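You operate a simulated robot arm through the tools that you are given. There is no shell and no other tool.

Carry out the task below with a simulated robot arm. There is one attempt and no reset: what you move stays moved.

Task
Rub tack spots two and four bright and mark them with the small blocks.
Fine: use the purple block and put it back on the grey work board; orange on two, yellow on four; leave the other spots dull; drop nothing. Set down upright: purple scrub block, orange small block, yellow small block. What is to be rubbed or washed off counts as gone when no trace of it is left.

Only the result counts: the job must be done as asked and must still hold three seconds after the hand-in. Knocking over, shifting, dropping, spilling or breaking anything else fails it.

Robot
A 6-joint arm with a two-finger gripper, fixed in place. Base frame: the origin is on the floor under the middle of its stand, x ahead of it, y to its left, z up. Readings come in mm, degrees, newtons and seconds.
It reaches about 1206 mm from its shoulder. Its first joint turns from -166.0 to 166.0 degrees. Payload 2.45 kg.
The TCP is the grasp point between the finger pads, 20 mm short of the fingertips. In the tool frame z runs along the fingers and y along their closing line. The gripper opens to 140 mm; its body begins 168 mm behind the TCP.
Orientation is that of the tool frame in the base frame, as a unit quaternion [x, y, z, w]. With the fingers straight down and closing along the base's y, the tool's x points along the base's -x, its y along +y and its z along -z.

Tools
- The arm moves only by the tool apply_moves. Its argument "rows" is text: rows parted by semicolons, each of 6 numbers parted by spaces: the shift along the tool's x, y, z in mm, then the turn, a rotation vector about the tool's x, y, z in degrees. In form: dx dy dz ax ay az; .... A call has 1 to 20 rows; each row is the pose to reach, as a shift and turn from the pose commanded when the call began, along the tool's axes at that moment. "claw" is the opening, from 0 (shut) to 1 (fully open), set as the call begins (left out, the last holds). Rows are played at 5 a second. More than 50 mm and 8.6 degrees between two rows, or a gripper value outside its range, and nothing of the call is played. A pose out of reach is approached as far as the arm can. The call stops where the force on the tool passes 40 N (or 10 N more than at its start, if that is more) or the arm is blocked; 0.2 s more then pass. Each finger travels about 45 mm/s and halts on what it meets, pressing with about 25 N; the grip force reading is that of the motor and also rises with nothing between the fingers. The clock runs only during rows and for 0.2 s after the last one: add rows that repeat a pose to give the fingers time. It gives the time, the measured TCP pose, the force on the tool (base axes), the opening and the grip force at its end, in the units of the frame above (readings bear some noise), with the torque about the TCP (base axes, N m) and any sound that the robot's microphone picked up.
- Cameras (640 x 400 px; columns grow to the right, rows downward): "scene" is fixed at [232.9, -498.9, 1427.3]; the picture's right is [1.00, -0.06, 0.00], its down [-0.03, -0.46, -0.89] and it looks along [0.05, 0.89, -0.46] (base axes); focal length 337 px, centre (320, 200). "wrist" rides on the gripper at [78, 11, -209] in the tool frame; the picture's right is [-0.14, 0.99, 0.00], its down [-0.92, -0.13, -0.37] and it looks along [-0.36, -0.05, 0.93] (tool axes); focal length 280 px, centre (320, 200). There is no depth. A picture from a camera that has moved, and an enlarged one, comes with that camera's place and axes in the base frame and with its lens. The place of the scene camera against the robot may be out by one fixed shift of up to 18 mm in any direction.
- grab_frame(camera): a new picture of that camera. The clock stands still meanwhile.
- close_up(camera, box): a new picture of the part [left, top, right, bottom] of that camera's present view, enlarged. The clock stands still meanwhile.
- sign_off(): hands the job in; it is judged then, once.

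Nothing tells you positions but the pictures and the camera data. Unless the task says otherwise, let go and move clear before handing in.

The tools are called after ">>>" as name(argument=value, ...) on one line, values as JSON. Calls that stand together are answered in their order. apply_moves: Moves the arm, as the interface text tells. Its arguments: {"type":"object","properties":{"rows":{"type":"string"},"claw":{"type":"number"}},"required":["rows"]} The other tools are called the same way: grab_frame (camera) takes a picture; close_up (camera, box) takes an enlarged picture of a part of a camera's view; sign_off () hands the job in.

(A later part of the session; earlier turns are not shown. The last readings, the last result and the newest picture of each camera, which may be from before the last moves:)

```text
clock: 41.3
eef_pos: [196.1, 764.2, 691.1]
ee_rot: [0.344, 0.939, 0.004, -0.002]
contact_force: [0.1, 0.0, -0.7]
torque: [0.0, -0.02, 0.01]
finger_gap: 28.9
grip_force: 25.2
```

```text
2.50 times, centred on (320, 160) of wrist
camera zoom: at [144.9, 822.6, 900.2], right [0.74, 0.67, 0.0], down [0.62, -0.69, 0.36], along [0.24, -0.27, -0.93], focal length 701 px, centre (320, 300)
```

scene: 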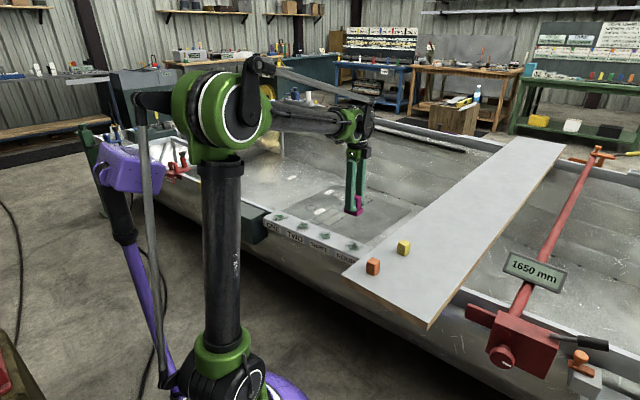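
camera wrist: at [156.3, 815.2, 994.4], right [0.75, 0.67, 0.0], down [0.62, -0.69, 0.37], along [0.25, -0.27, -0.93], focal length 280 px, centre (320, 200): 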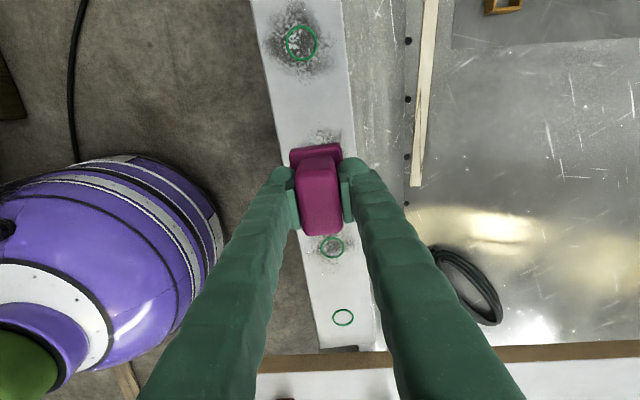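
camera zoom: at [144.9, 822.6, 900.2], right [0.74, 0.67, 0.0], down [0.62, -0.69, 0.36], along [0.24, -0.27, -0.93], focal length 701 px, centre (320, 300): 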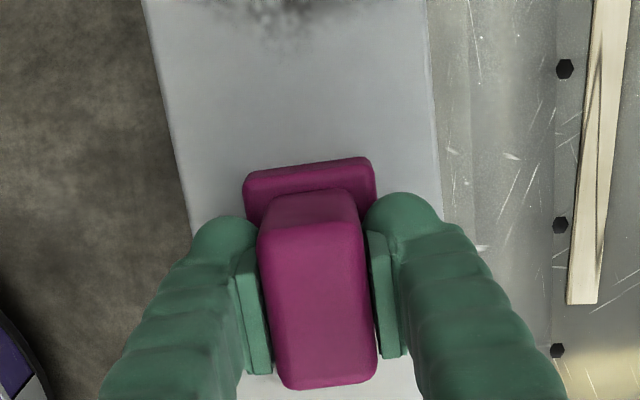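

There's a small tilt of about 0.4° left from the stop. I'll correct it in the air while moving back over the centre of spot TWO, then lower again.

>>> apply_moves(rows="-9 0.5 0 0.09 -0.17 0; -18 1 0 0.18 -0.35 0; -18 1 2 0.18 -0.35 0; -18 1 3 0.18 -0.35 0; -18 1 3 0.18 -0.35 0; -18 1 3 0.18 -0.35 0")

```text
clock: 42.7
eef_pos: [211.5, 754.7, 689.1]
ee_rot: [0.344, 0.939, 0.001, 0.001]
contact_force: [-0.3, -0.1, -0.4]
torque: [0.01, 0.03, 0.0]
finger_gap: 28.6
grip_force: 24.9
```

>>> apply_moves(rows="0 0 0.5 0 0 0; 0 0 1 0 0 0; 0 0 1.5 0 0 0; 0 0 1.5 0 0 0")

```text
clock: 43.7
eef_pos: [211.9, 754.3, 687.0]
ee_rot: [0.344, 0.939, 0.001, 0.0]
contact_force: [-0.8, -0.9, 1.2]
torque: [0.0, 0.05, 0.04]
finger_gap: 29.0
grip_force: 25.0
```

>>> apply_moves(rows="0 0 0.4 0 0 0; 0 0 0.8 0 0 0; 0 0 0.8 0 0 0")

```text
clock: 44.5
eef_pos: [212.6, 753.3, 686.4]
ee_rot: [0.344, 0.939, 0.001, 0.0]
contact_force: [2.9, 7.9, 26.1]
torque: [0.16, 0.0, 0.01]
finger_gap: 28.9
grip_force: 24.8
```

The normal force is 26 N, a bit high. I'll back off 0.45 mm and use smaller stroke steps along the centre line.

>>> apply_moves(rows="0 0 -0.45 0 0 0; -5 0 -0.45 0 0 0; -10 0 -0.45 0 0 0; -15 0 -0.45 0 0 0; -20 0 -0.45 0 0 0; -24 0 -0.45 0 0 0; -20 0 -0.45 0 0 0; -15 0 -0.45 0 0 0; -10 0 -0.45 0 0 0; -5 0 -0.45 0 0 0; 0 0 -0.45 0 0 0; 5 0 -0.45 0 0 0; 10 0 -0.45 0 0 0; 15 0 -0.45 0 0 0; 20 0 -0.45 0 0 0; 15 0 -0.45 0 0 0; 10 0 -0.45 0 0 0; 5 0 -0.45 0 0 0; 0 0 -0.45 0 0 0")

>>> close_up(camera="scene", box=[250, 195, 346, 255])

```text
clock: 48.5
eef_pos: [212.0, 753.6, 685.9]
ee_rot: [0.344, 0.939, 0.001, 0.001]
contact_force: [-9.8, 8.3, 22.2]
torque: [0.17, 0.29, 0.0]
finger_gap: 28.7
grip_force: 25.1
```

```text
6.67 times, centred on (298, 225) of scene
camera zoom: at [232.9, -498.9, 1427.3], right [1.0, -0.06, 0.0], down [-0.03, -0.46, -0.89], along [0.05, 0.89, -0.46], focal length 2246 px, centre (467, 33)
```

zoom: 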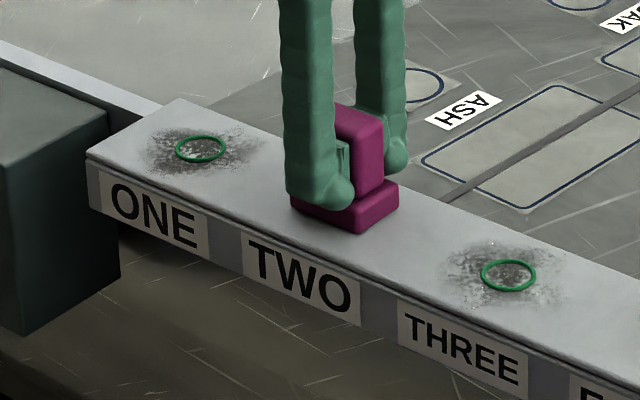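

The centre strokes went well. I'll ease off slightly and sweep the positive side in small steps.

>>> apply_moves(rows="0 6 -0.3 0 0 0; 0 12 -0.3 0 0 0; 0 18 -0.3 0 0 0; 0 23 -0.3 0 0 0; 6 23 -0.3 0 0 0; 12 23 -0.3 0 0 0; 18 23 -0.3 0 0 0; 22 23 -0.3 0 0 0; 16 23 -0.3 0 0 0; 9 23 -0.3 0 0 0; 2 23 -0.3 0 0 0; -5 23 -0.3 0 0 0; -12 23 -0.3 0 0 0; -18 23 -0.3 0 0 0; -24 23 -0.3 0 0 0; -20 17 -0.3 0 0 0; -15 12 -0.3 0 0 0; -10 8 -0.3 0 0 0; -5 4 -0.3 0 0 0; 0 0 -0.3 0 0 0")

>>> close_up(camera="wrist", box=[224, 80, 416, 240])

```text
clock: 52.7
eef_pos: [211.6, 752.3, 686.4]
ee_rot: [0.344, 0.939, 0.001, 0.0]
contact_force: [3.0, 0.8, 5.6]
torque: [-0.02, -0.01, 0.01]
finger_gap: 28.7
grip_force: 25.0
```

```text
2.50 times, centred on (320, 160) of wrist
camera zoom: at [159.5, 813.1, 895.1], right [0.74, 0.67, 0.0], down [0.62, -0.69, 0.37], along [0.25, -0.27, -0.93], focal length 701 px, centre (320, 300)
```

zoom: 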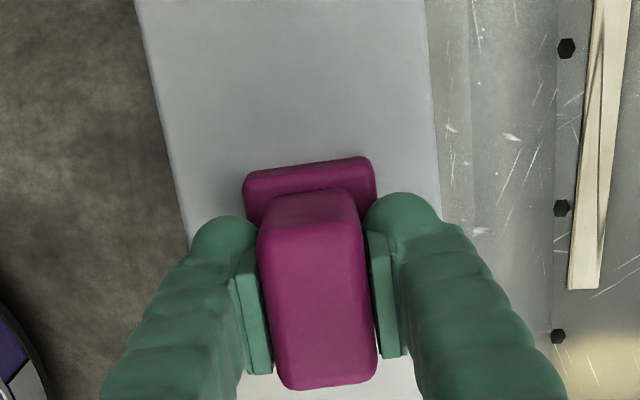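

The positive side is done. Next is the negative side, with slightly more pressure.

>>> apply_moves(rows="0 -6 0.2 0 0 0; 0 -12 0.2 0 0 0; 0 -18 0.2 0 0 0; 0 -24 0.2 0 0 0; 6 -24 0.2 0 0 0; 12 -24 0.2 0 0 0; 18 -24 0.2 0 0 0; 22 -24 0.2 0 0 0; 16 -24 0.2 0 0 0; 9 -24 0.2 0 0 0; 2 -24 0.2 0 0 0; -5 -24 0.2 0 0 0; -12 -24 0.2 0 0 0; -18 -24 0.2 0 0 0; -24 -24 0.2 0 0 0; -20 -17 0.2 0 0 0; -15 -12 0.2 0 0 0; -10 -8 0.2 0 0 0; -5 -4 0.2 0 0 0; 0 0 0.2 0 0 0")

>>> close_up(camera="scene", box=[250, 195, 346, 255])

```text
clock: 56.9
eef_pos: [213.3, 752.6, 685.9]
ee_rot: [0.344, 0.939, 0.001, 0.001]
contact_force: [2.6, -11.4, 11.8]
torque: [-0.27, -0.07, 0.02]
finger_gap: 28.8
grip_force: 24.5
```

```text
6.67 times, centred on (298, 225) of scene
camera zoom: at [232.9, -498.9, 1427.3], right [1.0, -0.06, 0.0], down [-0.03, -0.46, -0.89], along [0.05, 0.89, -0.46], focal length 2246 px, centre (467, 33)
```

zoom: 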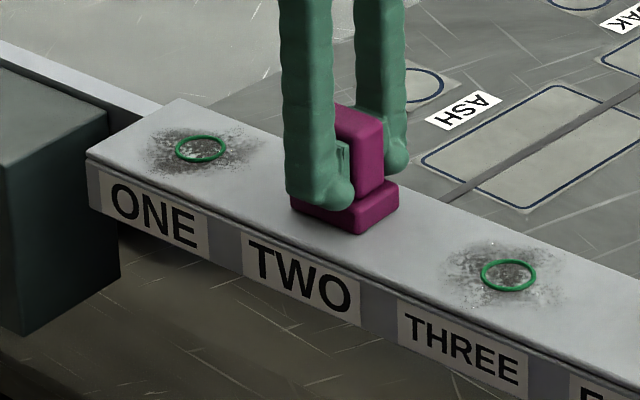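

Spot TWO should be clean now. I'll lift off and back up over the rail to inspect it.

>>> apply_moves(rows="0 0 -3 0 0 0; 0 0 -20 0 0 0; -25 0 -50 0 0 0; -50 0 -80 0 0 0; -75 0 -100 0 0 0; -100 0 -100 0 0 0; -100 0 -100 0 0 0")

>>> close_up(camera="scene", box=[250, 195, 346, 255])

>>> grab_frame(camera="wrist")

>>> close_up(camera="wrist", box=[224, 0, 416, 150])

```text
clock: 58.5
eef_pos: [288.7, 688.5, 786.1]
ee_rot: [0.344, 0.939, 0.0, 0.001]
contact_force: [-0.7, 0.1, -0.8]
torque: [0.01, -0.03, 0.03]
finger_gap: 28.8
grip_force: 24.9
```

```text
6.67 times, centred on (298, 225) of scene
camera zoom: at [232.9, -498.9, 1427.3], right [1.0, -0.06, 0.0], down [-0.03, -0.46, -0.89], along [0.05, 0.89, -0.46], focal length 2246 px, centre (467, 33)
```

zoom: 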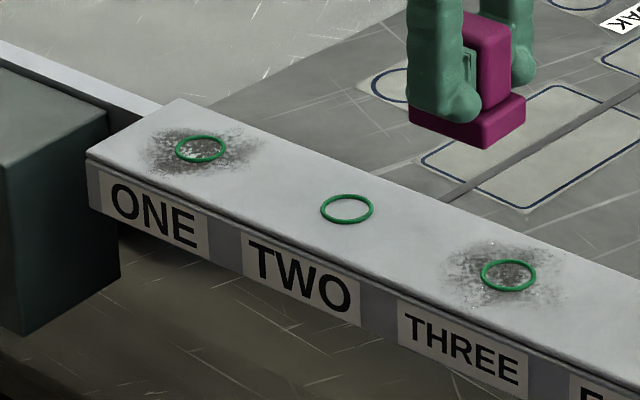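

```text
taken
camera wrist: at [236.0, 747.9, 993.7], right [0.74, 0.67, 0.0], down [0.62, -0.69, 0.37], along [0.25, -0.27, -0.93], focal length 280 px, centre (320, 200)
```

wrist: 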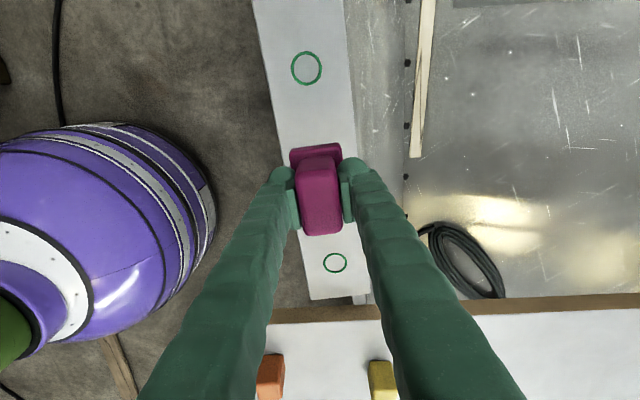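

```text
2.67 times, centred on (320, 75) of wrist
camera zoom: at [236.0, 747.9, 993.7], right [0.74, 0.67, 0.0], down [0.62, -0.69, 0.37], along [0.25, -0.27, -0.93], focal length 748 px, centre (320, 533)
```

zoom: 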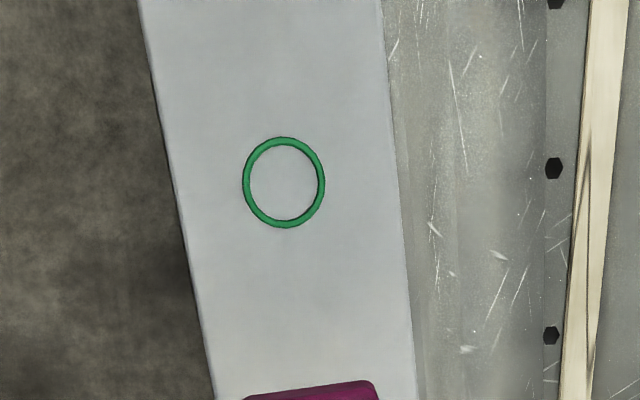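

Both spots TWO and FOUR are bright, and ONE and THREE are untouched. Now I carry the purple block back, high over the board, to its original place near (577, 287).

>>> apply_moves(rows="0 0 -30 0 0 0; 0 0 -55 0 0 0; -37 -9.1 -60 0 0 0.4; -74 -18.3 -60 0 0 0.8; -111 -27.4 -60 0 0 1.2; -148 -36.6 -60 0 0 1.6; -184 -45.7 -60 0 0 2; -221 -54.9 -60 0 0 2.4; -258 -64 -60 0 0 2.8; -295 -73.2 -60 0 0 3.2; -332 -82.3 -60 0 0 3.6; -369 -91.5 -60 0 0 4; -406 -100.6 -60 0 0 4.4; -443 -109.8 -60 0 0 4.8; -479.7 -118.9 -60 0 0 5.1; -479.7 -118.9 -60 0 0 5.1; -479.7 -118.9 -60 0 0 5.1")

>>> grab_frame(camera="wrist")

>>> grab_frame(camera="scene")

```text
clock: 62.1
eef_pos: [577.8, 287.5, 845.0]
ee_rot: [0.386, 0.923, 0.001, 0.001]
contact_force: [0.0, -0.1, -0.9]
torque: [0.03, -0.03, -0.01]
finger_gap: 28.9
grip_force: 24.7
```

```text
taken
camera wrist: at [530.7, 351.9, 1054.3], right [0.8, 0.6, 0.0], down [0.56, -0.74, 0.37], along [0.22, -0.29, -0.93], focal length 280 px, centre (320, 200)
```

wrist: 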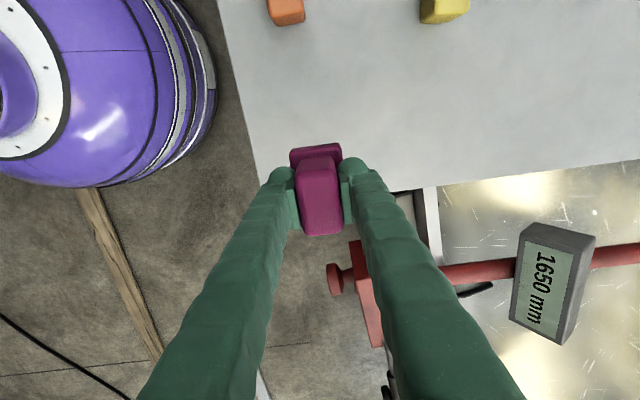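

```text
taken
```

scene: 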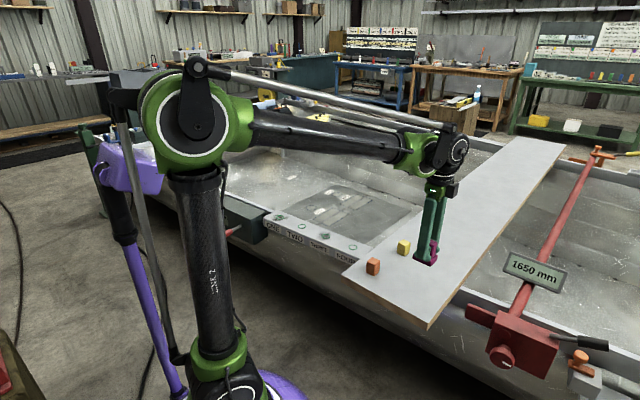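

I'm over the original place at z 845. I'll lower to just above the board, then feel for contact.

>>> apply_moves(rows="0 0 30 0 0 0; 0 0 60 0 0 0; 0 0 90 0 0 0; 0 0 110 0 0 0; 0 0 122 0 0 0; 0 0 126 0 0 0; 0 0 126 0 0 0")

>>> close_up(camera="scene", box=[376, 230, 472, 290])

```text
clock: 63.7
eef_pos: [577.6, 287.8, 719.9]
ee_rot: [0.385, 0.923, 0.001, 0.001]
contact_force: [0.3, -0.5, -1.8]
torque: [-0.01, -0.02, 0.01]
finger_gap: 28.8
grip_force: 25.5
```

```text
6.67 times, centred on (424, 260) of scene
camera zoom: at [232.9, -498.9, 1427.3], right [1.0, -0.06, 0.0], down [-0.03, -0.46, -0.89], along [0.05, 0.89, -0.46], focal length 2246 px, centre (-373, -200)
```

zoom: 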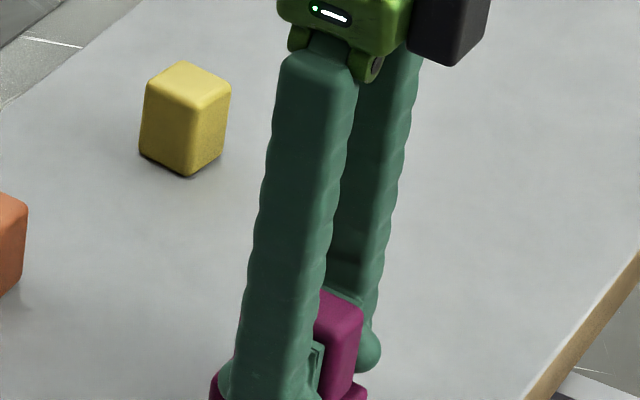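

>>> apply_moves(rows="0 0 1 0 0 0; 0 0 2 0 0 0; 0 0 3 0 0 0; 0 0 4 0 0 0; 0 0 4 0 0 0")

```text
clock: 64.9
eef_pos: [577.3, 288.1, 716.6]
ee_rot: [0.385, 0.923, 0.001, 0.0]
contact_force: [0.8, -0.3, -0.6]
torque: [0.03, 0.0, -0.02]
finger_gap: 28.8
grip_force: 25.2
```

>>> apply_moves(rows="0 0 0.7 0 0 0; 0 0 1.4 0 0 0; 0 0 1.4 0 0 0")

```text
clock: 65.7
eef_pos: [576.4, 287.2, 713.9]
ee_rot: [0.386, 0.922, 0.001, 0.001]
contact_force: [0.1, -0.3, -2.0]
torque: [0.03, -0.03, -0.02]
finger_gap: 28.8
grip_force: 25.1
```

>>> apply_moves(rows="0 0 0.6 0 0 0; 0 0 1.2 0 0 0; 0 0 1.2 0 0 0")

```text
clock: 66.5
eef_pos: [577.5, 289.5, 715.8]
ee_rot: [0.385, 0.923, 0.001, 0.001]
contact_force: [4.7, 0.6, 22.8]
torque: [0.01, -0.02, -0.03]
finger_gap: 29.0
grip_force: 24.4
```

The purple block is resting on the board at 22.8 N. I'll ease the pressure and then open the gripper.

>>> apply_moves(rows="0 0 -0.5 0 0 0; 0 0 -0.5 0 0 0")

```text
clock: 67.1
eef_pos: [576.8, 287.8, 714.6]
ee_rot: [0.385, 0.923, 0.0, 0.0]
contact_force: [6.5, 3.9, 13.8]
torque: [0.07, -0.07, 0.0]
finger_gap: 28.7
grip_force: 25.3
```

>>> apply_moves(rows="0 0 -0.3 0 0 0; 0 0 -0.3 0 0 0; 0 0 -0.3 0 0 0; 0 0 -0.3 0 0 0; 0 0 -0.3 0 0 0; 0 0 -0.3 0 0 0", claw=0.6)

>>> close_up(camera="wrist", box=[224, 100, 416, 260])

>>> close_up(camera="scene", box=[376, 240, 472, 300])

```text
clock: 68.5
eef_pos: [576.5, 288.4, 714.9]
ee_rot: [0.386, 0.922, 0.002, 0.0]
contact_force: [-0.4, -1.4, -0.4]
torque: [0.01, -0.01, 0.02]
finger_gap: 84.0
grip_force: 0.1
```

```text
2.50 times, centred on (320, 180) of wrist
camera zoom: at [530.0, 351.9, 923.0], right [0.8, 0.6, 0.0], down [0.56, -0.74, 0.37], along [0.22, -0.29, -0.93], focal length 701 px, centre (320, 250)
```

zoom: 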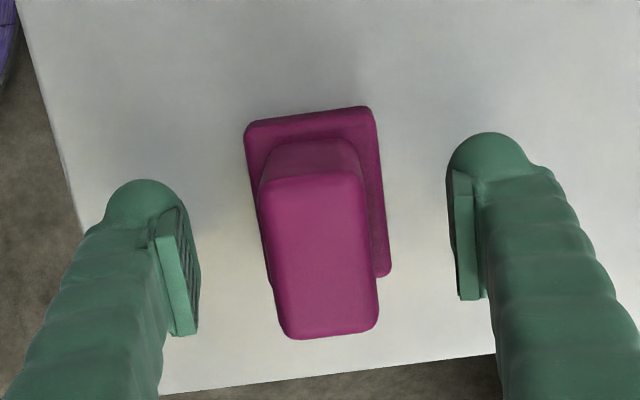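

```text
6.67 times, centred on (424, 270) of scene
camera zoom: at [232.9, -498.9, 1427.3], right [1.0, -0.06, 0.0], down [-0.03, -0.46, -0.89], along [0.05, 0.89, -0.46], focal length 2246 px, centre (-373, -267)
```

zoom: 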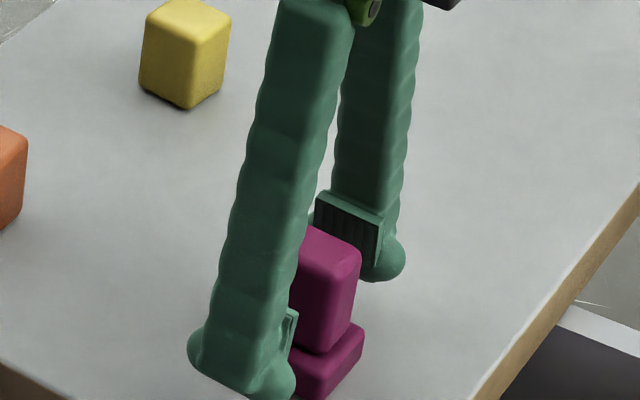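

The purple block is released and standing upright. I'll rise straight up and then move over to the orange block.

>>> apply_moves(rows="0 0 -20 0 0 0; 0 0 -50 0 0 0; 0 0 -85 0 0 0; 0 0 -115 0 0 0; 34 -2.6 -120 0 0 0; 67 -5.2 -120 0 0 0; 101 -7.7 -120 0 0 0; 135 -10.3 -120 0 0 0; 168.5 -12.9 -120 0 0 0; 168.5 -12.9 -120 0 0 0", claw=0.8)

>>> grab_frame(camera="wrist")

>>> close_up(camera="wrist", box=[240, 100, 400, 200])

```text
clock: 70.7
eef_pos: [449.4, 400.1, 836.3]
ee_rot: [0.385, 0.923, 0.001, 0.001]
contact_force: [-0.3, -0.2, 0.0]
torque: [-0.01, 0.03, -0.01]
finger_gap: 111.9
grip_force: 0.1
```

```text
taken
camera wrist: at [401.7, 462.9, 1044.7], right [0.8, 0.6, 0.0], down [0.56, -0.75, 0.37], along [0.22, -0.29, -0.93], focal length 280 px, centre (320, 200)
```

wrist: 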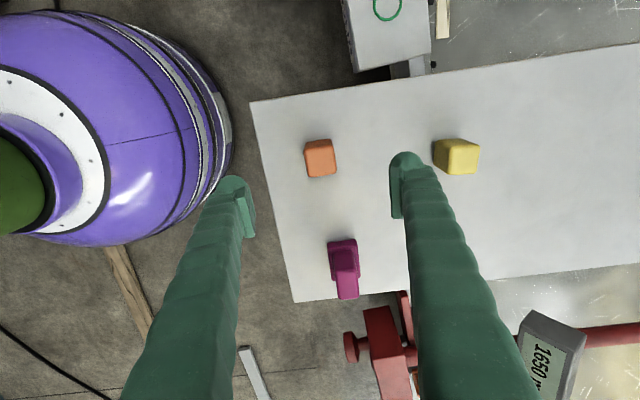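

```text
4.00 times, centred on (320, 150) of wrist
camera zoom: at [401.7, 462.9, 1044.7], right [0.8, 0.6, 0.0], down [0.56, -0.75, 0.37], along [0.22, -0.29, -0.93], focal length 1122 px, centre (320, 400)
```

zoom: 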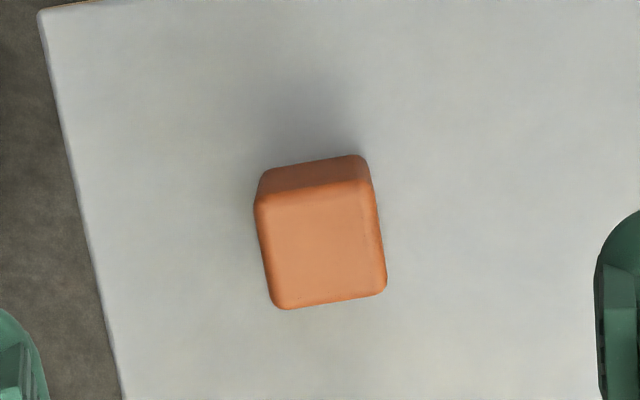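

The orange block is centred near (450, 398), about 35 mm square with its top near z 718, and nearly aligned with the gripper. I'll make a small correction and go down around it.

>>> apply_moves(rows="-1 0 30 0 0 -0.5; -1.8 -0.4 60 0 0 -1.1; -1.8 -0.4 90 0 0 -1.1; -1.8 -0.4 115 0 0 -1.1; -1.8 -0.4 128 0 0 -1.1; -1.8 -0.4 133 0 0 -1.1; -1.8 -0.4 133 0 0 -1.1")

>>> close_up(camera="wrist", box=[208, 120, 432, 260])

>>> close_up(camera="scene", box=[325, 220, 421, 280])

```text
clock: 72.3
eef_pos: [450.2, 397.6, 701.7]
ee_rot: [0.377, 0.926, 0.0, 0.001]
contact_force: [-0.2, 0.2, -0.5]
torque: [-0.04, 0.0, -0.04]
finger_gap: 111.9
grip_force: 0.0
```

```text
2.86 times, centred on (320, 190) of wrist
camera zoom: at [401.8, 461.4, 910.2], right [0.79, 0.61, 0.0], down [0.57, -0.73, 0.37], along [0.23, -0.29, -0.93], focal length 801 px, centre (320, 229)
```

zoom: 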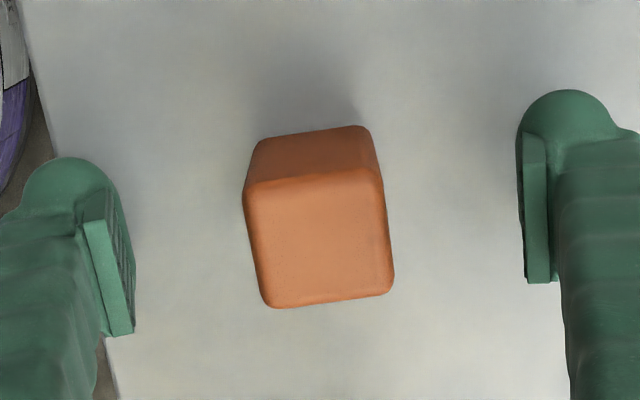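

```text
6.67 times, centred on (373, 250) of scene
camera zoom: at [232.9, -498.9, 1427.3], right [1.0, -0.06, 0.0], down [-0.03, -0.46, -0.89], along [0.05, 0.89, -0.46], focal length 2246 px, centre (-33, -133)
```

zoom: 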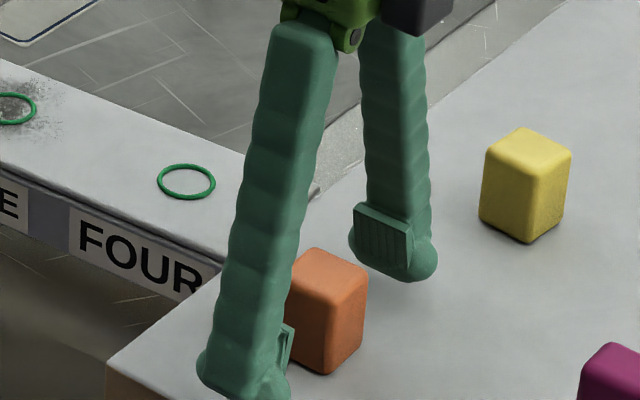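

The orange block is centred between the fingers. I'll close on it.

>>> apply_moves(rows="0 0 0 0 0 0; 0 0 0 0 0 0; 0 0 0 0 0 0; 0 0 0 0 0 0; 0 0 0 0 0 0; 0 0 0 0 0 0; 0 0 0 0 0 0; 0 0 0 0 0 0", claw=0)

>>> close_up(camera="wrist", box=[208, 120, 432, 260])

```text
clock: 74.1
eef_pos: [450.8, 398.2, 702.1]
ee_rot: [0.376, 0.926, 0.001, 0.0]
contact_force: [-1.2, 0.4, -0.1]
torque: [0.01, -0.02, 0.02]
finger_gap: 34.7
grip_force: 26.0
```

```text
2.86 times, centred on (320, 190) of wrist
camera zoom: at [401.8, 461.3, 910.3], right [0.79, 0.61, 0.0], down [0.57, -0.73, 0.37], along [0.23, -0.29, -0.93], focal length 801 px, centre (320, 229)
```

zoom: 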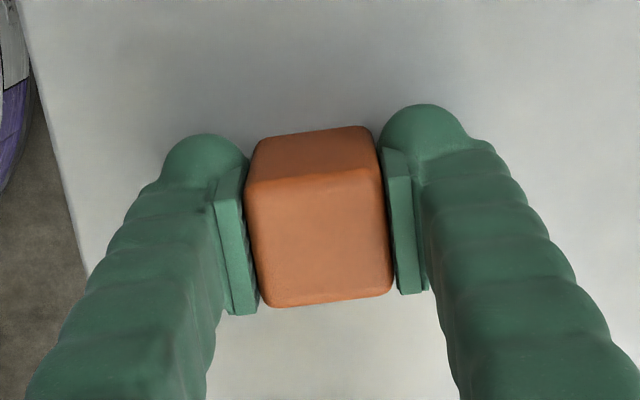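

The orange block is gripped at 34.7 mm. I'll lift it and carry it at height to above spot TWO at about (210.5, 753.5), turning it to line up with the rail.

>>> apply_moves(rows="0 0 -5 0 0 0; 0 0 -20 0 0 0; 0 0 -50 0 0 0; 0 0 -85 0 0 0; 0 0 -110 0 0 0; 38 8 -110 0 0 -0.4; 76 16 -110 0 0 -0.7; 115 24 -110 0 0 -1; 153 32 -110 0 0 -1.4; 191 40 -110 0 0 -1.8; 229 47 -110 0 0 -2.1; 267 55 -110 0 0 -2.5; 305 63 -110 0 0 -2.8; 343 71 -110 0 0 -3.2; 382 79 -110 0 0 -3.5; 419.8 87 -110 0 0 -3.85; 419.8 87 -110 0 0 -3.85; 419.8 87 -110 0 0 -3.85")

>>> grab_frame(camera="wrist")

>>> close_up(camera="scene", box=[250, 165, 378, 245])

```text
clock: 77.9
eef_pos: [209.8, 751.0, 811.3]
ee_rot: [0.346, 0.938, 0.001, 0.001]
contact_force: [0.1, 0.1, -0.2]
torque: [-0.02, 0.03, -0.03]
finger_gap: 34.5
grip_force: 25.0
```

```text
taken
camera wrist: at [157.0, 811.6, 1020.0], right [0.75, 0.67, 0.0], down [0.62, -0.69, 0.37], along [0.25, -0.27, -0.93], focal length 280 px, centre (320, 200)
```

wrist: 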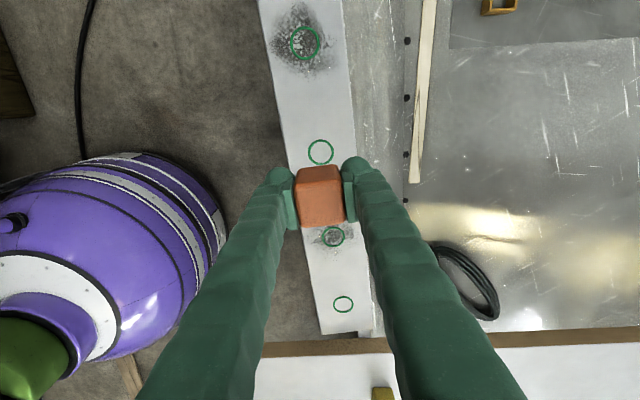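

```text
5.00 times, centred on (314, 205) of scene
camera zoom: at [232.9, -498.9, 1427.3], right [1.0, -0.06, 0.0], down [-0.03, -0.46, -0.89], along [0.05, 0.89, -0.46], focal length 1685 px, centre (350, 175)
```

zoom: 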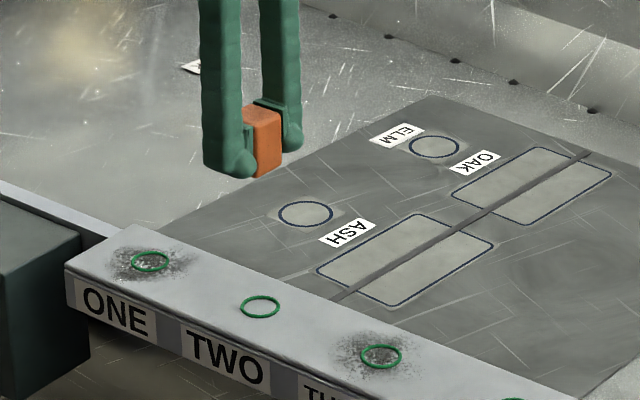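

>>> close_up(camera="wrist", box=[256, 120, 384, 200])

```text
5.00 times, centred on (320, 160) of wrist
camera zoom: at [157.0, 811.6, 1020.0], right [0.75, 0.67, 0.0], down [0.62, -0.69, 0.37], along [0.25, -0.27, -0.93], focal length 1402 px, centre (320, 400)
```

zoom: 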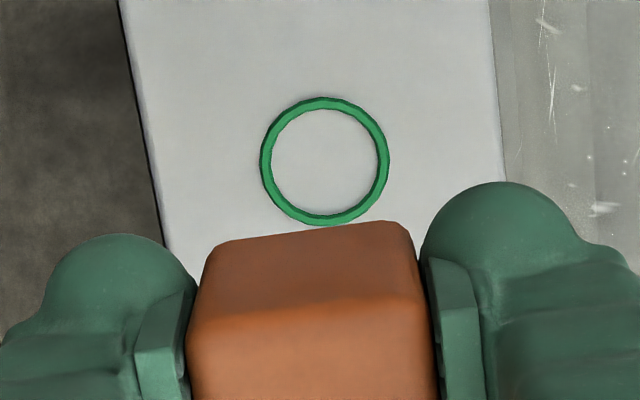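

The ring is about 1 mm from directly below the gripper. I'll make that small correction and lower the orange block to just above spot TWO.

>>> apply_moves(rows="-1.2 1.1 30 0 0 0; -1.2 1.1 60 0 0 0; -1.2 1.1 90 0 0 0; -1.2 1.1 112 0 0 0; -1.2 1.1 125 0 0 0; -1.2 1.1 131 0 0 0; -1.2 1.1 131 0 0 0")

>>> close_up(camera="scene", box=[250, 195, 346, 255])

>>> close_up(camera="wrist", box=[256, 120, 384, 200])

```text
clock: 79.5
eef_pos: [212.3, 753.3, 681.0]
ee_rot: [0.345, 0.939, 0.001, 0.001]
contact_force: [-0.1, -1.2, -1.0]
torque: [0.01, 0.02, 0.01]
finger_gap: 34.5
grip_force: 25.4
```

```text
6.67 times, centred on (298, 225) of scene
camera zoom: at [232.9, -498.9, 1427.3], right [1.0, -0.06, 0.0], down [-0.03, -0.46, -0.89], along [0.05, 0.89, -0.46], focal length 2246 px, centre (467, 33)
```

zoom: 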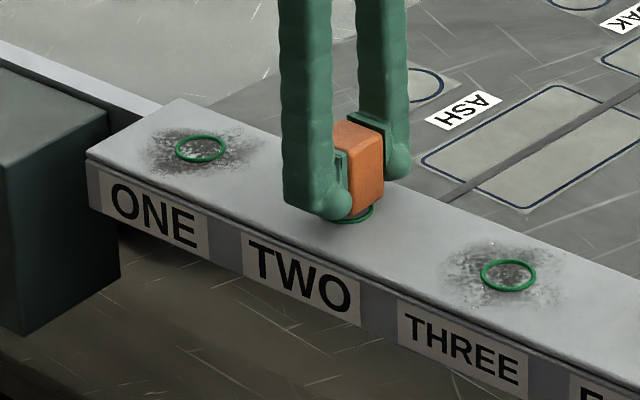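

```text
5.00 times, centred on (320, 160) of wrist
camera zoom: at [159.8, 812.4, 889.6], right [0.75, 0.67, 0.0], down [0.62, -0.69, 0.37], along [0.25, -0.27, -0.93], focal length 1402 px, centre (320, 400)
```

zoom: 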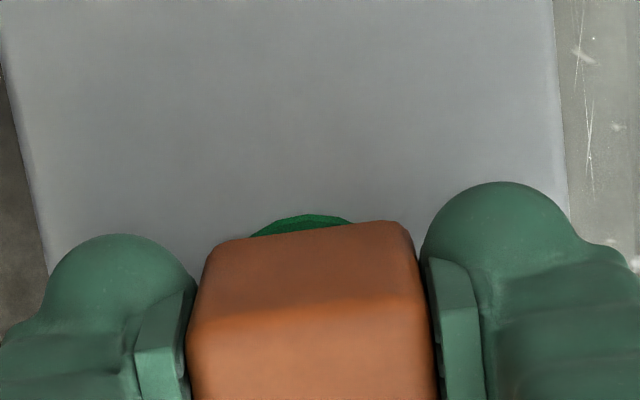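

The block is centred over the ring and hovering a few millimetres above it. I'll step down to contact.

>>> apply_moves(rows="0 0 1 0 0 0; 0 0 2 0 0 0; 0 0 3 0 0 0; 0 0 4 0 0 0; 0 0 4 0 0 0")

```text
clock: 80.7
eef_pos: [211.6, 753.1, 676.0]
ee_rot: [0.345, 0.939, 0.001, 0.0]
contact_force: [-0.1, 0.3, -0.2]
torque: [0.02, 0.01, -0.03]
finger_gap: 34.8
grip_force: 25.1
```

>>> apply_moves(rows="0 0 0.5 0 0 0; 0 0 1 0 0 0; 0 0 1 0 0 0")

```text
clock: 81.5
eef_pos: [212.1, 754.3, 676.1]
ee_rot: [0.345, 0.939, 0.001, 0.001]
contact_force: [-0.5, 0.1, -0.8]
torque: [-0.04, -0.01, -0.01]
finger_gap: 34.9
grip_force: 24.9
```

>>> apply_moves(rows="0 0 0.5 0 0 0; 0 0 1 0 0 0; 0 0 1 0 0 0")

```text
clock: 82.3
eef_pos: [211.3, 753.6, 673.5]
ee_rot: [0.345, 0.939, 0.0, 0.001]
contact_force: [0.8, -0.4, -0.9]
torque: [0.0, -0.02, 0.03]
finger_gap: 34.5
grip_force: 24.9
```

>>> apply_moves(rows="0 0 0.4 0 0 0; 0 0 0.8 0 0 0; 0 0 0.8 0 0 0")

>>> close_up(camera="scene", box=[266, 200, 330, 240])

```text
clock: 83.1
eef_pos: [212.6, 753.2, 673.5]
ee_rot: [0.346, 0.938, 0.001, 0.0]
contact_force: [-0.1, 0.5, -0.4]
torque: [-0.03, 0.01, 0.0]
finger_gap: 34.6
grip_force: 25.6
```

```text
10.00 times, centred on (298, 220) of scene
camera zoom: at [232.9, -498.9, 1427.3], right [1.0, -0.06, 0.0], down [-0.03, -0.46, -0.89], along [0.05, 0.89, -0.46], focal length 3369 px, centre (540, 0)
```

zoom: 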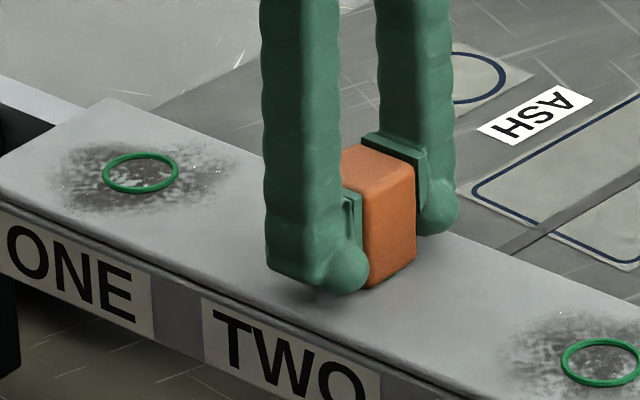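

>>> apply_moves(rows="0 0 0.4 0 0 0; 0 0 0.8 0 0 0; 0 0 0.8 0 0 0")

```text
clock: 83.9
eef_pos: [211.3, 752.8, 673.3]
ee_rot: [0.345, 0.938, 0.001, 0.0]
contact_force: [3.5, 1.7, 21.0]
torque: [-0.01, -0.05, 0.0]
finger_gap: 34.6
grip_force: 24.7
```

There's contact at 21 N, so I'll ease off and then release the orange block.

>>> apply_moves(rows="0 0 -0.4 0 0 0; 0 0 -0.5 0 0 0; 0 0 -0.5 0 0 0")

>>> apply_moves(rows="0 0 -0.1 0 0 0; 0 0 -0.1 0 0 0; 0 0 -0.1 0 0 0; 0 0 -0.1 0 0 0; 0 0 -0.1 0 0 0; 0 0 -0.1 0 0 0", claw=0.6)

>>> close_up(camera="scene", box=[266, 200, 330, 240])

>>> close_up(camera="wrist", box=[208, 120, 432, 260])

```text
clock: 84.7
eef_pos: [212.4, 752.2, 672.0]
ee_rot: [0.346, 0.938, 0.001, 0.001]
contact_force: [3.0, -1.4, 8.0]
torque: [-0.04, -0.06, 0.02]
finger_gap: 34.6
grip_force: 24.8
```

```text
clock: 86.1
eef_pos: [212.1, 753.7, 672.9]
ee_rot: [0.346, 0.938, 0.001, 0.0]
contact_force: [0.3, 0.5, -1.3]
torque: [-0.02, 0.0, 0.01]
finger_gap: 83.9
grip_force: 0.0
```

```text
10.00 times, centred on (298, 220) of scene
camera zoom: at [232.9, -498.9, 1427.3], right [1.0, -0.06, 0.0], down [-0.03, -0.46, -0.89], along [0.05, 0.89, -0.46], focal length 3369 px, centre (540, 0)
```

zoom: 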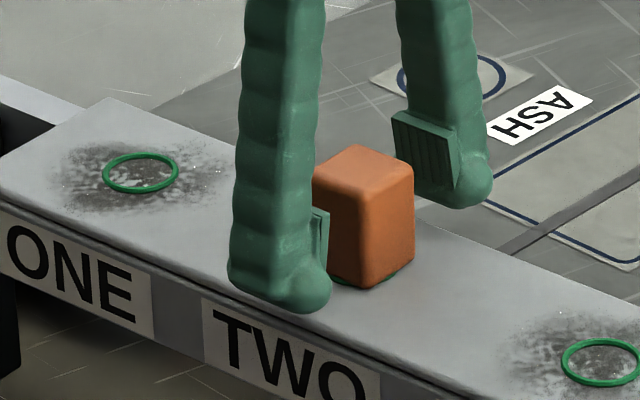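

```text
2.86 times, centred on (320, 190) of wrist
camera zoom: at [160.0, 813.3, 881.8], right [0.75, 0.67, 0.0], down [0.62, -0.69, 0.37], along [0.25, -0.27, -0.93], focal length 801 px, centre (320, 229)
```

zoom: 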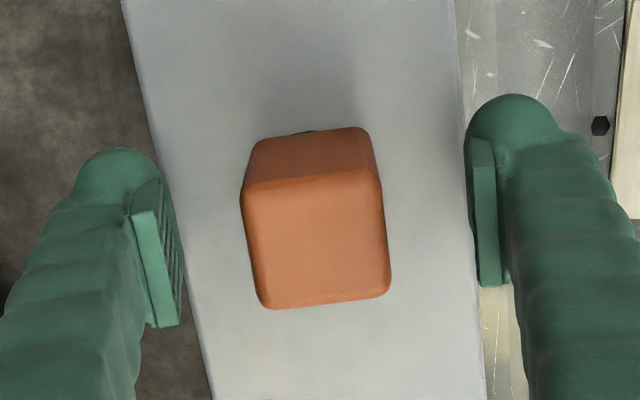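

The orange block stands upright, centred on spot TWO. I'll rise straight up and move to the yellow block.

>>> apply_moves(rows="0 0 -15 0 0 0; 0 0 -45 0 0 0; 0 0 -85 0 0 0; 0 0 -125 0 0 0; 0 0 -155 0 0 0; -37 4.3 -160 0 0 0; -75 8.7 -160 0 0 0; -112 13 -160 0 0 0; -150 17.4 -160 0 0 0; -187 21.7 -160 0 0 0; -224 26.1 -160 0 0 0; -262 30.4 -160 0 0 0; -299 34.8 -160 0 0 0; -336 39.1 -160 0 0 0; -374 43.5 -160 0 0 0; -411 47.8 -160 0 0 0; -448.6 52.2 -160 0 0 0; -448.6 52.2 -160 0 0 0; -448.6 52.2 -160 0 0 0", claw=0.8)

>>> grab_frame(camera="wrist")

>>> close_up(camera="scene", box=[250, 195, 346, 255])

```text
clock: 90.1
eef_pos: [588.0, 500.3, 833.4]
ee_rot: [0.345, 0.938, 0.001, 0.0]
contact_force: [0.9, -0.1, 0.4]
torque: [0.0, 0.01, 0.0]
finger_gap: 111.9
grip_force: 0.1
```

```text
taken
camera wrist: at [534.3, 560.5, 1042.0], right [0.75, 0.67, 0.0], down [0.62, -0.69, 0.37], along [0.25, -0.27, -0.93], focal length 280 px, centre (320, 200)
```

wrist: 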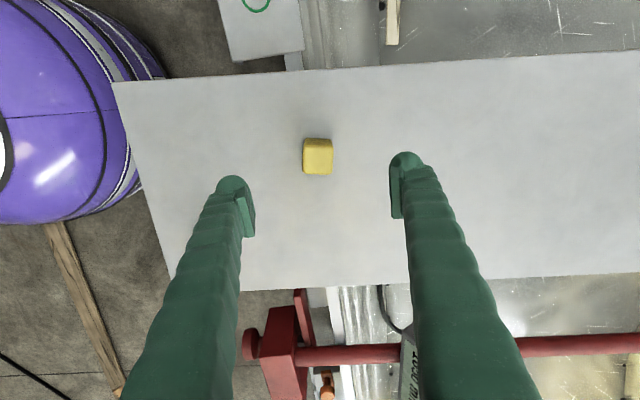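

```text
6.67 times, centred on (298, 225) of scene
camera zoom: at [232.9, -498.9, 1427.3], right [1.0, -0.06, 0.0], down [-0.03, -0.46, -0.89], along [0.05, 0.89, -0.46], focal length 2246 px, centre (467, 33)
```

zoom: 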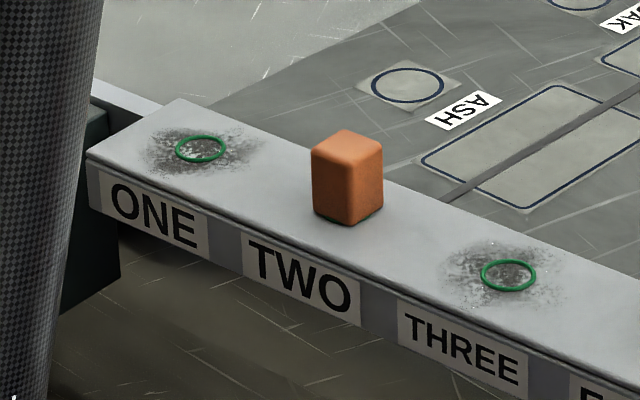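

>>> close_up(camera="wrist", box=[256, 110, 384, 190])

```text
5.00 times, centred on (320, 150) of wrist
camera zoom: at [534.3, 560.5, 1042.0], right [0.75, 0.67, 0.0], down [0.62, -0.69, 0.37], along [0.25, -0.27, -0.93], focal length 1402 px, centre (320, 450)
```

zoom: 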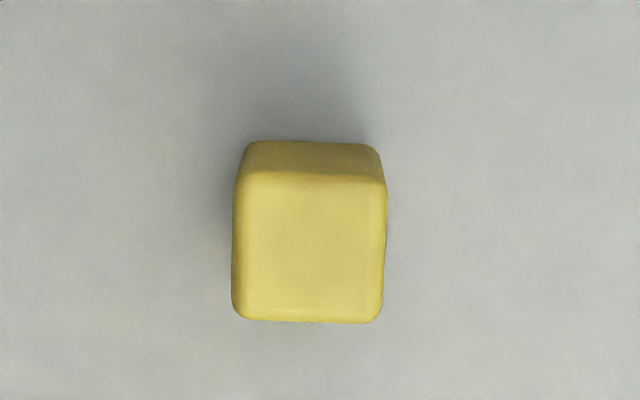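

The yellow block is rotated about 9.6° from the gripper and offset by about 2 mm. I'll align with it and go down around it.

>>> apply_moves(rows="0.5 -1 25 0 0 4.8; 1 -2.1 50 0 0 9.6; 1 -2.1 85 0 0 9.6; 1 -2.1 110 0 0 9.6; 1 -2.1 125 0 0 9.6; 1 -2.1 131.5 0 0 9.6; 1 -2.1 131.5 0 0 9.6")

>>> close_up(camera="wrist", box=[208, 120, 432, 260])

>>> close_up(camera="scene", box=[350, 210, 446, 270])

```text
clock: 91.7
eef_pos: [585.7, 500.7, 703.1]
ee_rot: [0.423, 0.906, 0.001, 0.0]
contact_force: [-0.4, 0.9, -0.4]
torque: [0.0, 0.0, -0.02]
finger_gap: 112.0
grip_force: 0.1
```

```text
2.86 times, centred on (320, 190) of wrist
camera zoom: at [544.2, 567.9, 911.3], right [0.85, 0.53, 0.0], down [0.49, -0.79, 0.37], along [0.2, -0.31, -0.93], focal length 801 px, centre (320, 229)
```

zoom: 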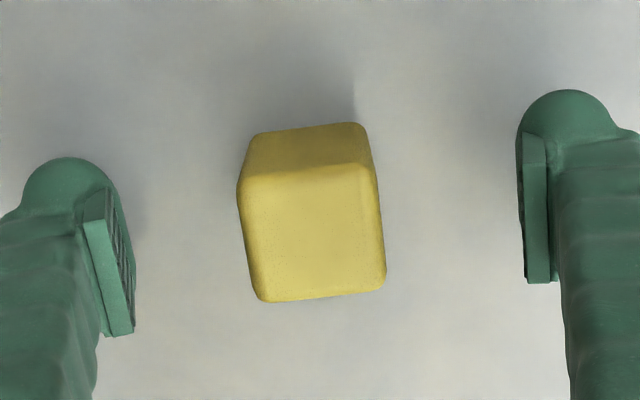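

```text
6.67 times, centred on (398, 240) of scene
camera zoom: at [232.9, -498.9, 1427.3], right [1.0, -0.06, 0.0], down [-0.03, -0.46, -0.89], along [0.05, 0.89, -0.46], focal length 2246 px, centre (-200, -67)
```

zoom: 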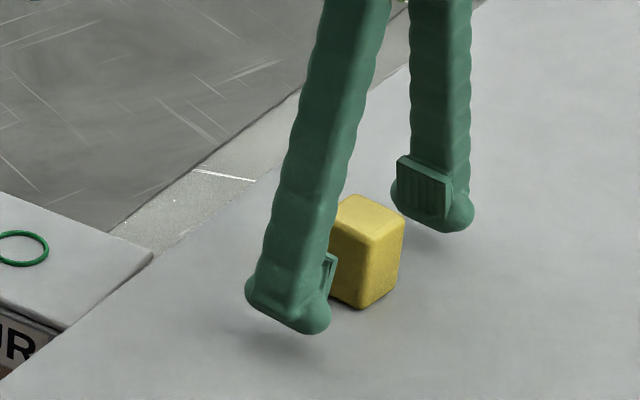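

The block is about 1.5 mm off-centre, so I'll nudge to centre and then close.

>>> apply_moves(rows="1.3 -1.5 0 0 0 0; 1.3 -1.5 0 0 0 0")

>>> apply_moves(rows="0 0 0 0 0 0; 0 0 0 0 0 0; 0 0 0 0 0 0; 0 0 0 0 0 0; 0 0 0 0 0 0; 0 0 0 0 0 0; 0 0 0 0 0 0; 0 0 0 0 0 0", claw=0)

>>> close_up(camera="wrist", box=[208, 120, 432, 260])

```text
clock: 92.3
eef_pos: [584.7, 500.9, 703.3]
ee_rot: [0.423, 0.906, 0.001, 0.001]
contact_force: [-0.4, -0.1, -0.3]
torque: [0.01, -0.02, 0.01]
finger_gap: 111.9
grip_force: 0.1
```

```text
clock: 94.1
eef_pos: [584.3, 501.7, 703.6]
ee_rot: [0.423, 0.906, 0.001, 0.0]
contact_force: [-0.1, 0.5, 1.0]
torque: [0.02, -0.02, -0.03]
finger_gap: 34.8
grip_force: 24.9
```

```text
2.86 times, centred on (320, 190) of wrist
camera zoom: at [542.2, 568.1, 911.4], right [0.85, 0.53, 0.0], down [0.49, -0.79, 0.37], along [0.2, -0.31, -0.93], focal length 801 px, centre (320, 229)
```

zoom: 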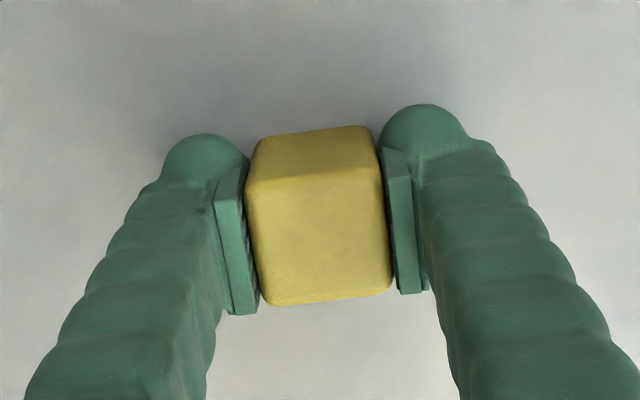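

The yellow block is gripped at 34.8 mm. I'll lift it and carry it above spot FOUR, turning it to line up with the rail.

>>> apply_moves(rows="0 0 -5 0 0 0; 0 0 -20 0 0 0; 0 0 -50 0 0 0; 0 0 -85 0 0 0; 0 0 -110 0 0 0; 30 -13.3 -110 0 0 -1.6; 59 -26.6 -110 0 0 -3.2; 89 -40 -110 0 0 -4.8; 118 -53 -110 0 0 -6.4; 148 -66.4 -110 0 0 -8; 177.4 -79.7 -110 0 0 -9.65; 177.4 -79.7 -110 0 0 -9.65; 177.4 -79.7 -110 0 0 -9.65")

>>> grab_frame(camera="wrist")

>>> close_up(camera="wrist", box=[256, 120, 384, 200])

```text
clock: 96.9
eef_pos: [408.6, 585.4, 813.9]
ee_rot: [0.344, 0.939, 0.001, -0.001]
contact_force: [-0.3, 0.1, -0.1]
torque: [-0.02, -0.02, -0.01]
finger_gap: 34.7
grip_force: 25.4
```

```text
taken
camera wrist: at [355.8, 644.6, 1021.7], right [0.75, 0.67, 0.0], down [0.62, -0.69, 0.37], along [0.25, -0.27, -0.93], focal length 280 px, centre (320, 200)
```

wrist: 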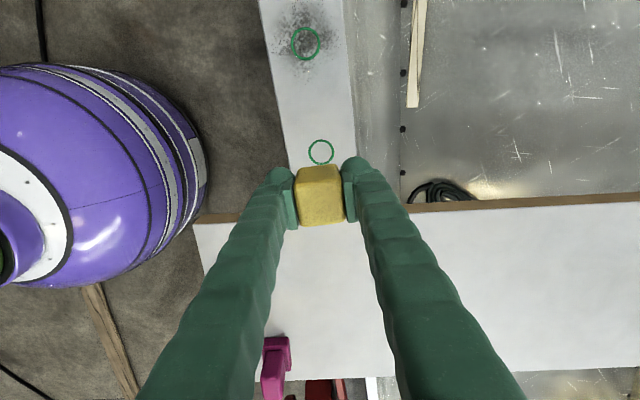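

```text
5.00 times, centred on (320, 160) of wrist
camera zoom: at [355.8, 644.6, 1021.7], right [0.75, 0.67, 0.0], down [0.62, -0.69, 0.37], along [0.25, -0.27, -0.93], focal length 1402 px, centre (320, 400)
```

zoom: 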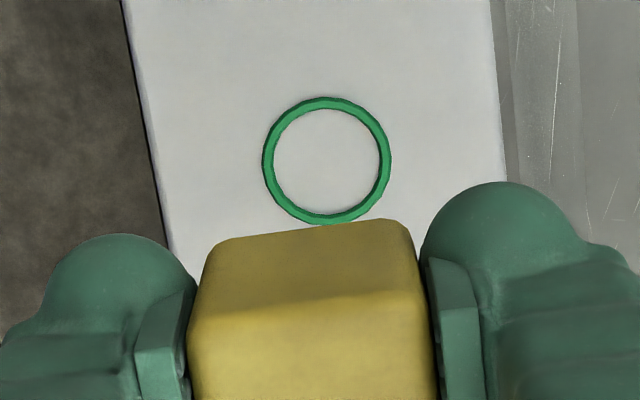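

Ring FOUR is almost directly below. I'll shift 1–2 mm and lower to just above it.

>>> apply_moves(rows="-0.4 1.5 30 0 0 0; -0.4 1.5 60 0 0 0; -0.4 1.5 90 0 0 0; -0.4 1.5 112 0 0 0; -0.4 1.5 125 0 0 0; -0.4 1.5 132 0 0 0; -0.4 1.5 132 0 0 0")

>>> close_up(camera="scene", box=[310, 210, 406, 270])

>>> grab_frame(camera="wrist")

```text
clock: 98.5
eef_pos: [408.2, 587.2, 679.6]
ee_rot: [0.344, 0.939, 0.0, 0.0]
contact_force: [0.2, 0.1, -0.5]
torque: [-0.04, 0.0, 0.01]
finger_gap: 34.4
grip_force: 25.6
```

```text
6.67 times, centred on (358, 240) of scene
camera zoom: at [232.9, -498.9, 1427.3], right [1.0, -0.06, 0.0], down [-0.03, -0.46, -0.89], along [0.05, 0.89, -0.46], focal length 2246 px, centre (67, -67)
```

zoom: 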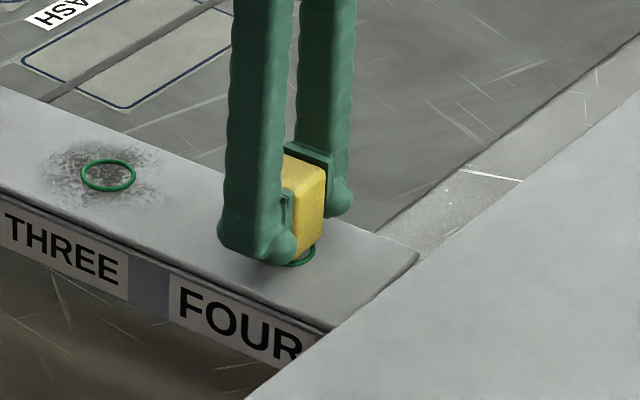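

```text
taken
camera wrist: at [356.2, 646.0, 888.9], right [0.75, 0.67, 0.0], down [0.62, -0.69, 0.37], along [0.25, -0.27, -0.93], focal length 280 px, centre (320, 200)
```

wrist: 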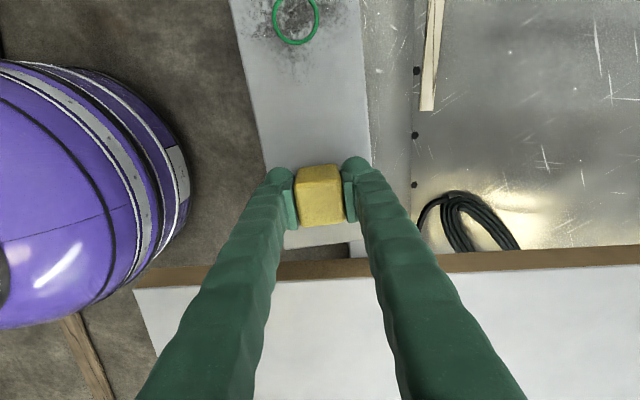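

The yellow block hovers just over ring FOUR. I'll step down to contact.

>>> apply_moves(rows="0 0 1 0 0 0; 0 0 2 0 0 0; 0 0 3 0 0 0; 0 0 4 0 0 0; 0 0 4 0 0 0")

```text
clock: 99.7
eef_pos: [410.0, 586.9, 676.7]
ee_rot: [0.345, 0.938, 0.001, 0.0]
contact_force: [-0.5, -0.5, -0.8]
torque: [0.0, -0.01, 0.02]
finger_gap: 34.8
grip_force: 25.6
```

>>> apply_moves(rows="0 0 0.5 0 0 0; 0 0 1 0 0 0; 0 0 1 0 0 0")

```text
clock: 100.5
eef_pos: [409.0, 587.2, 674.6]
ee_rot: [0.344, 0.939, 0.002, 0.0]
contact_force: [0.1, -0.3, -0.4]
torque: [0.0, 0.01, -0.02]
finger_gap: 34.7
grip_force: 25.4
```

>>> apply_moves(rows="0 0 0.4 0 0 0; 0 0 0.8 0 0 0; 0 0 0.8 0 0 0")

```text
clock: 101.3
eef_pos: [409.8, 586.6, 675.5]
ee_rot: [0.345, 0.939, 0.001, 0.0]
contact_force: [-1.3, -0.3, 18.9]
torque: [0.04, 0.08, 0.02]
finger_gap: 34.6
grip_force: 24.8
```

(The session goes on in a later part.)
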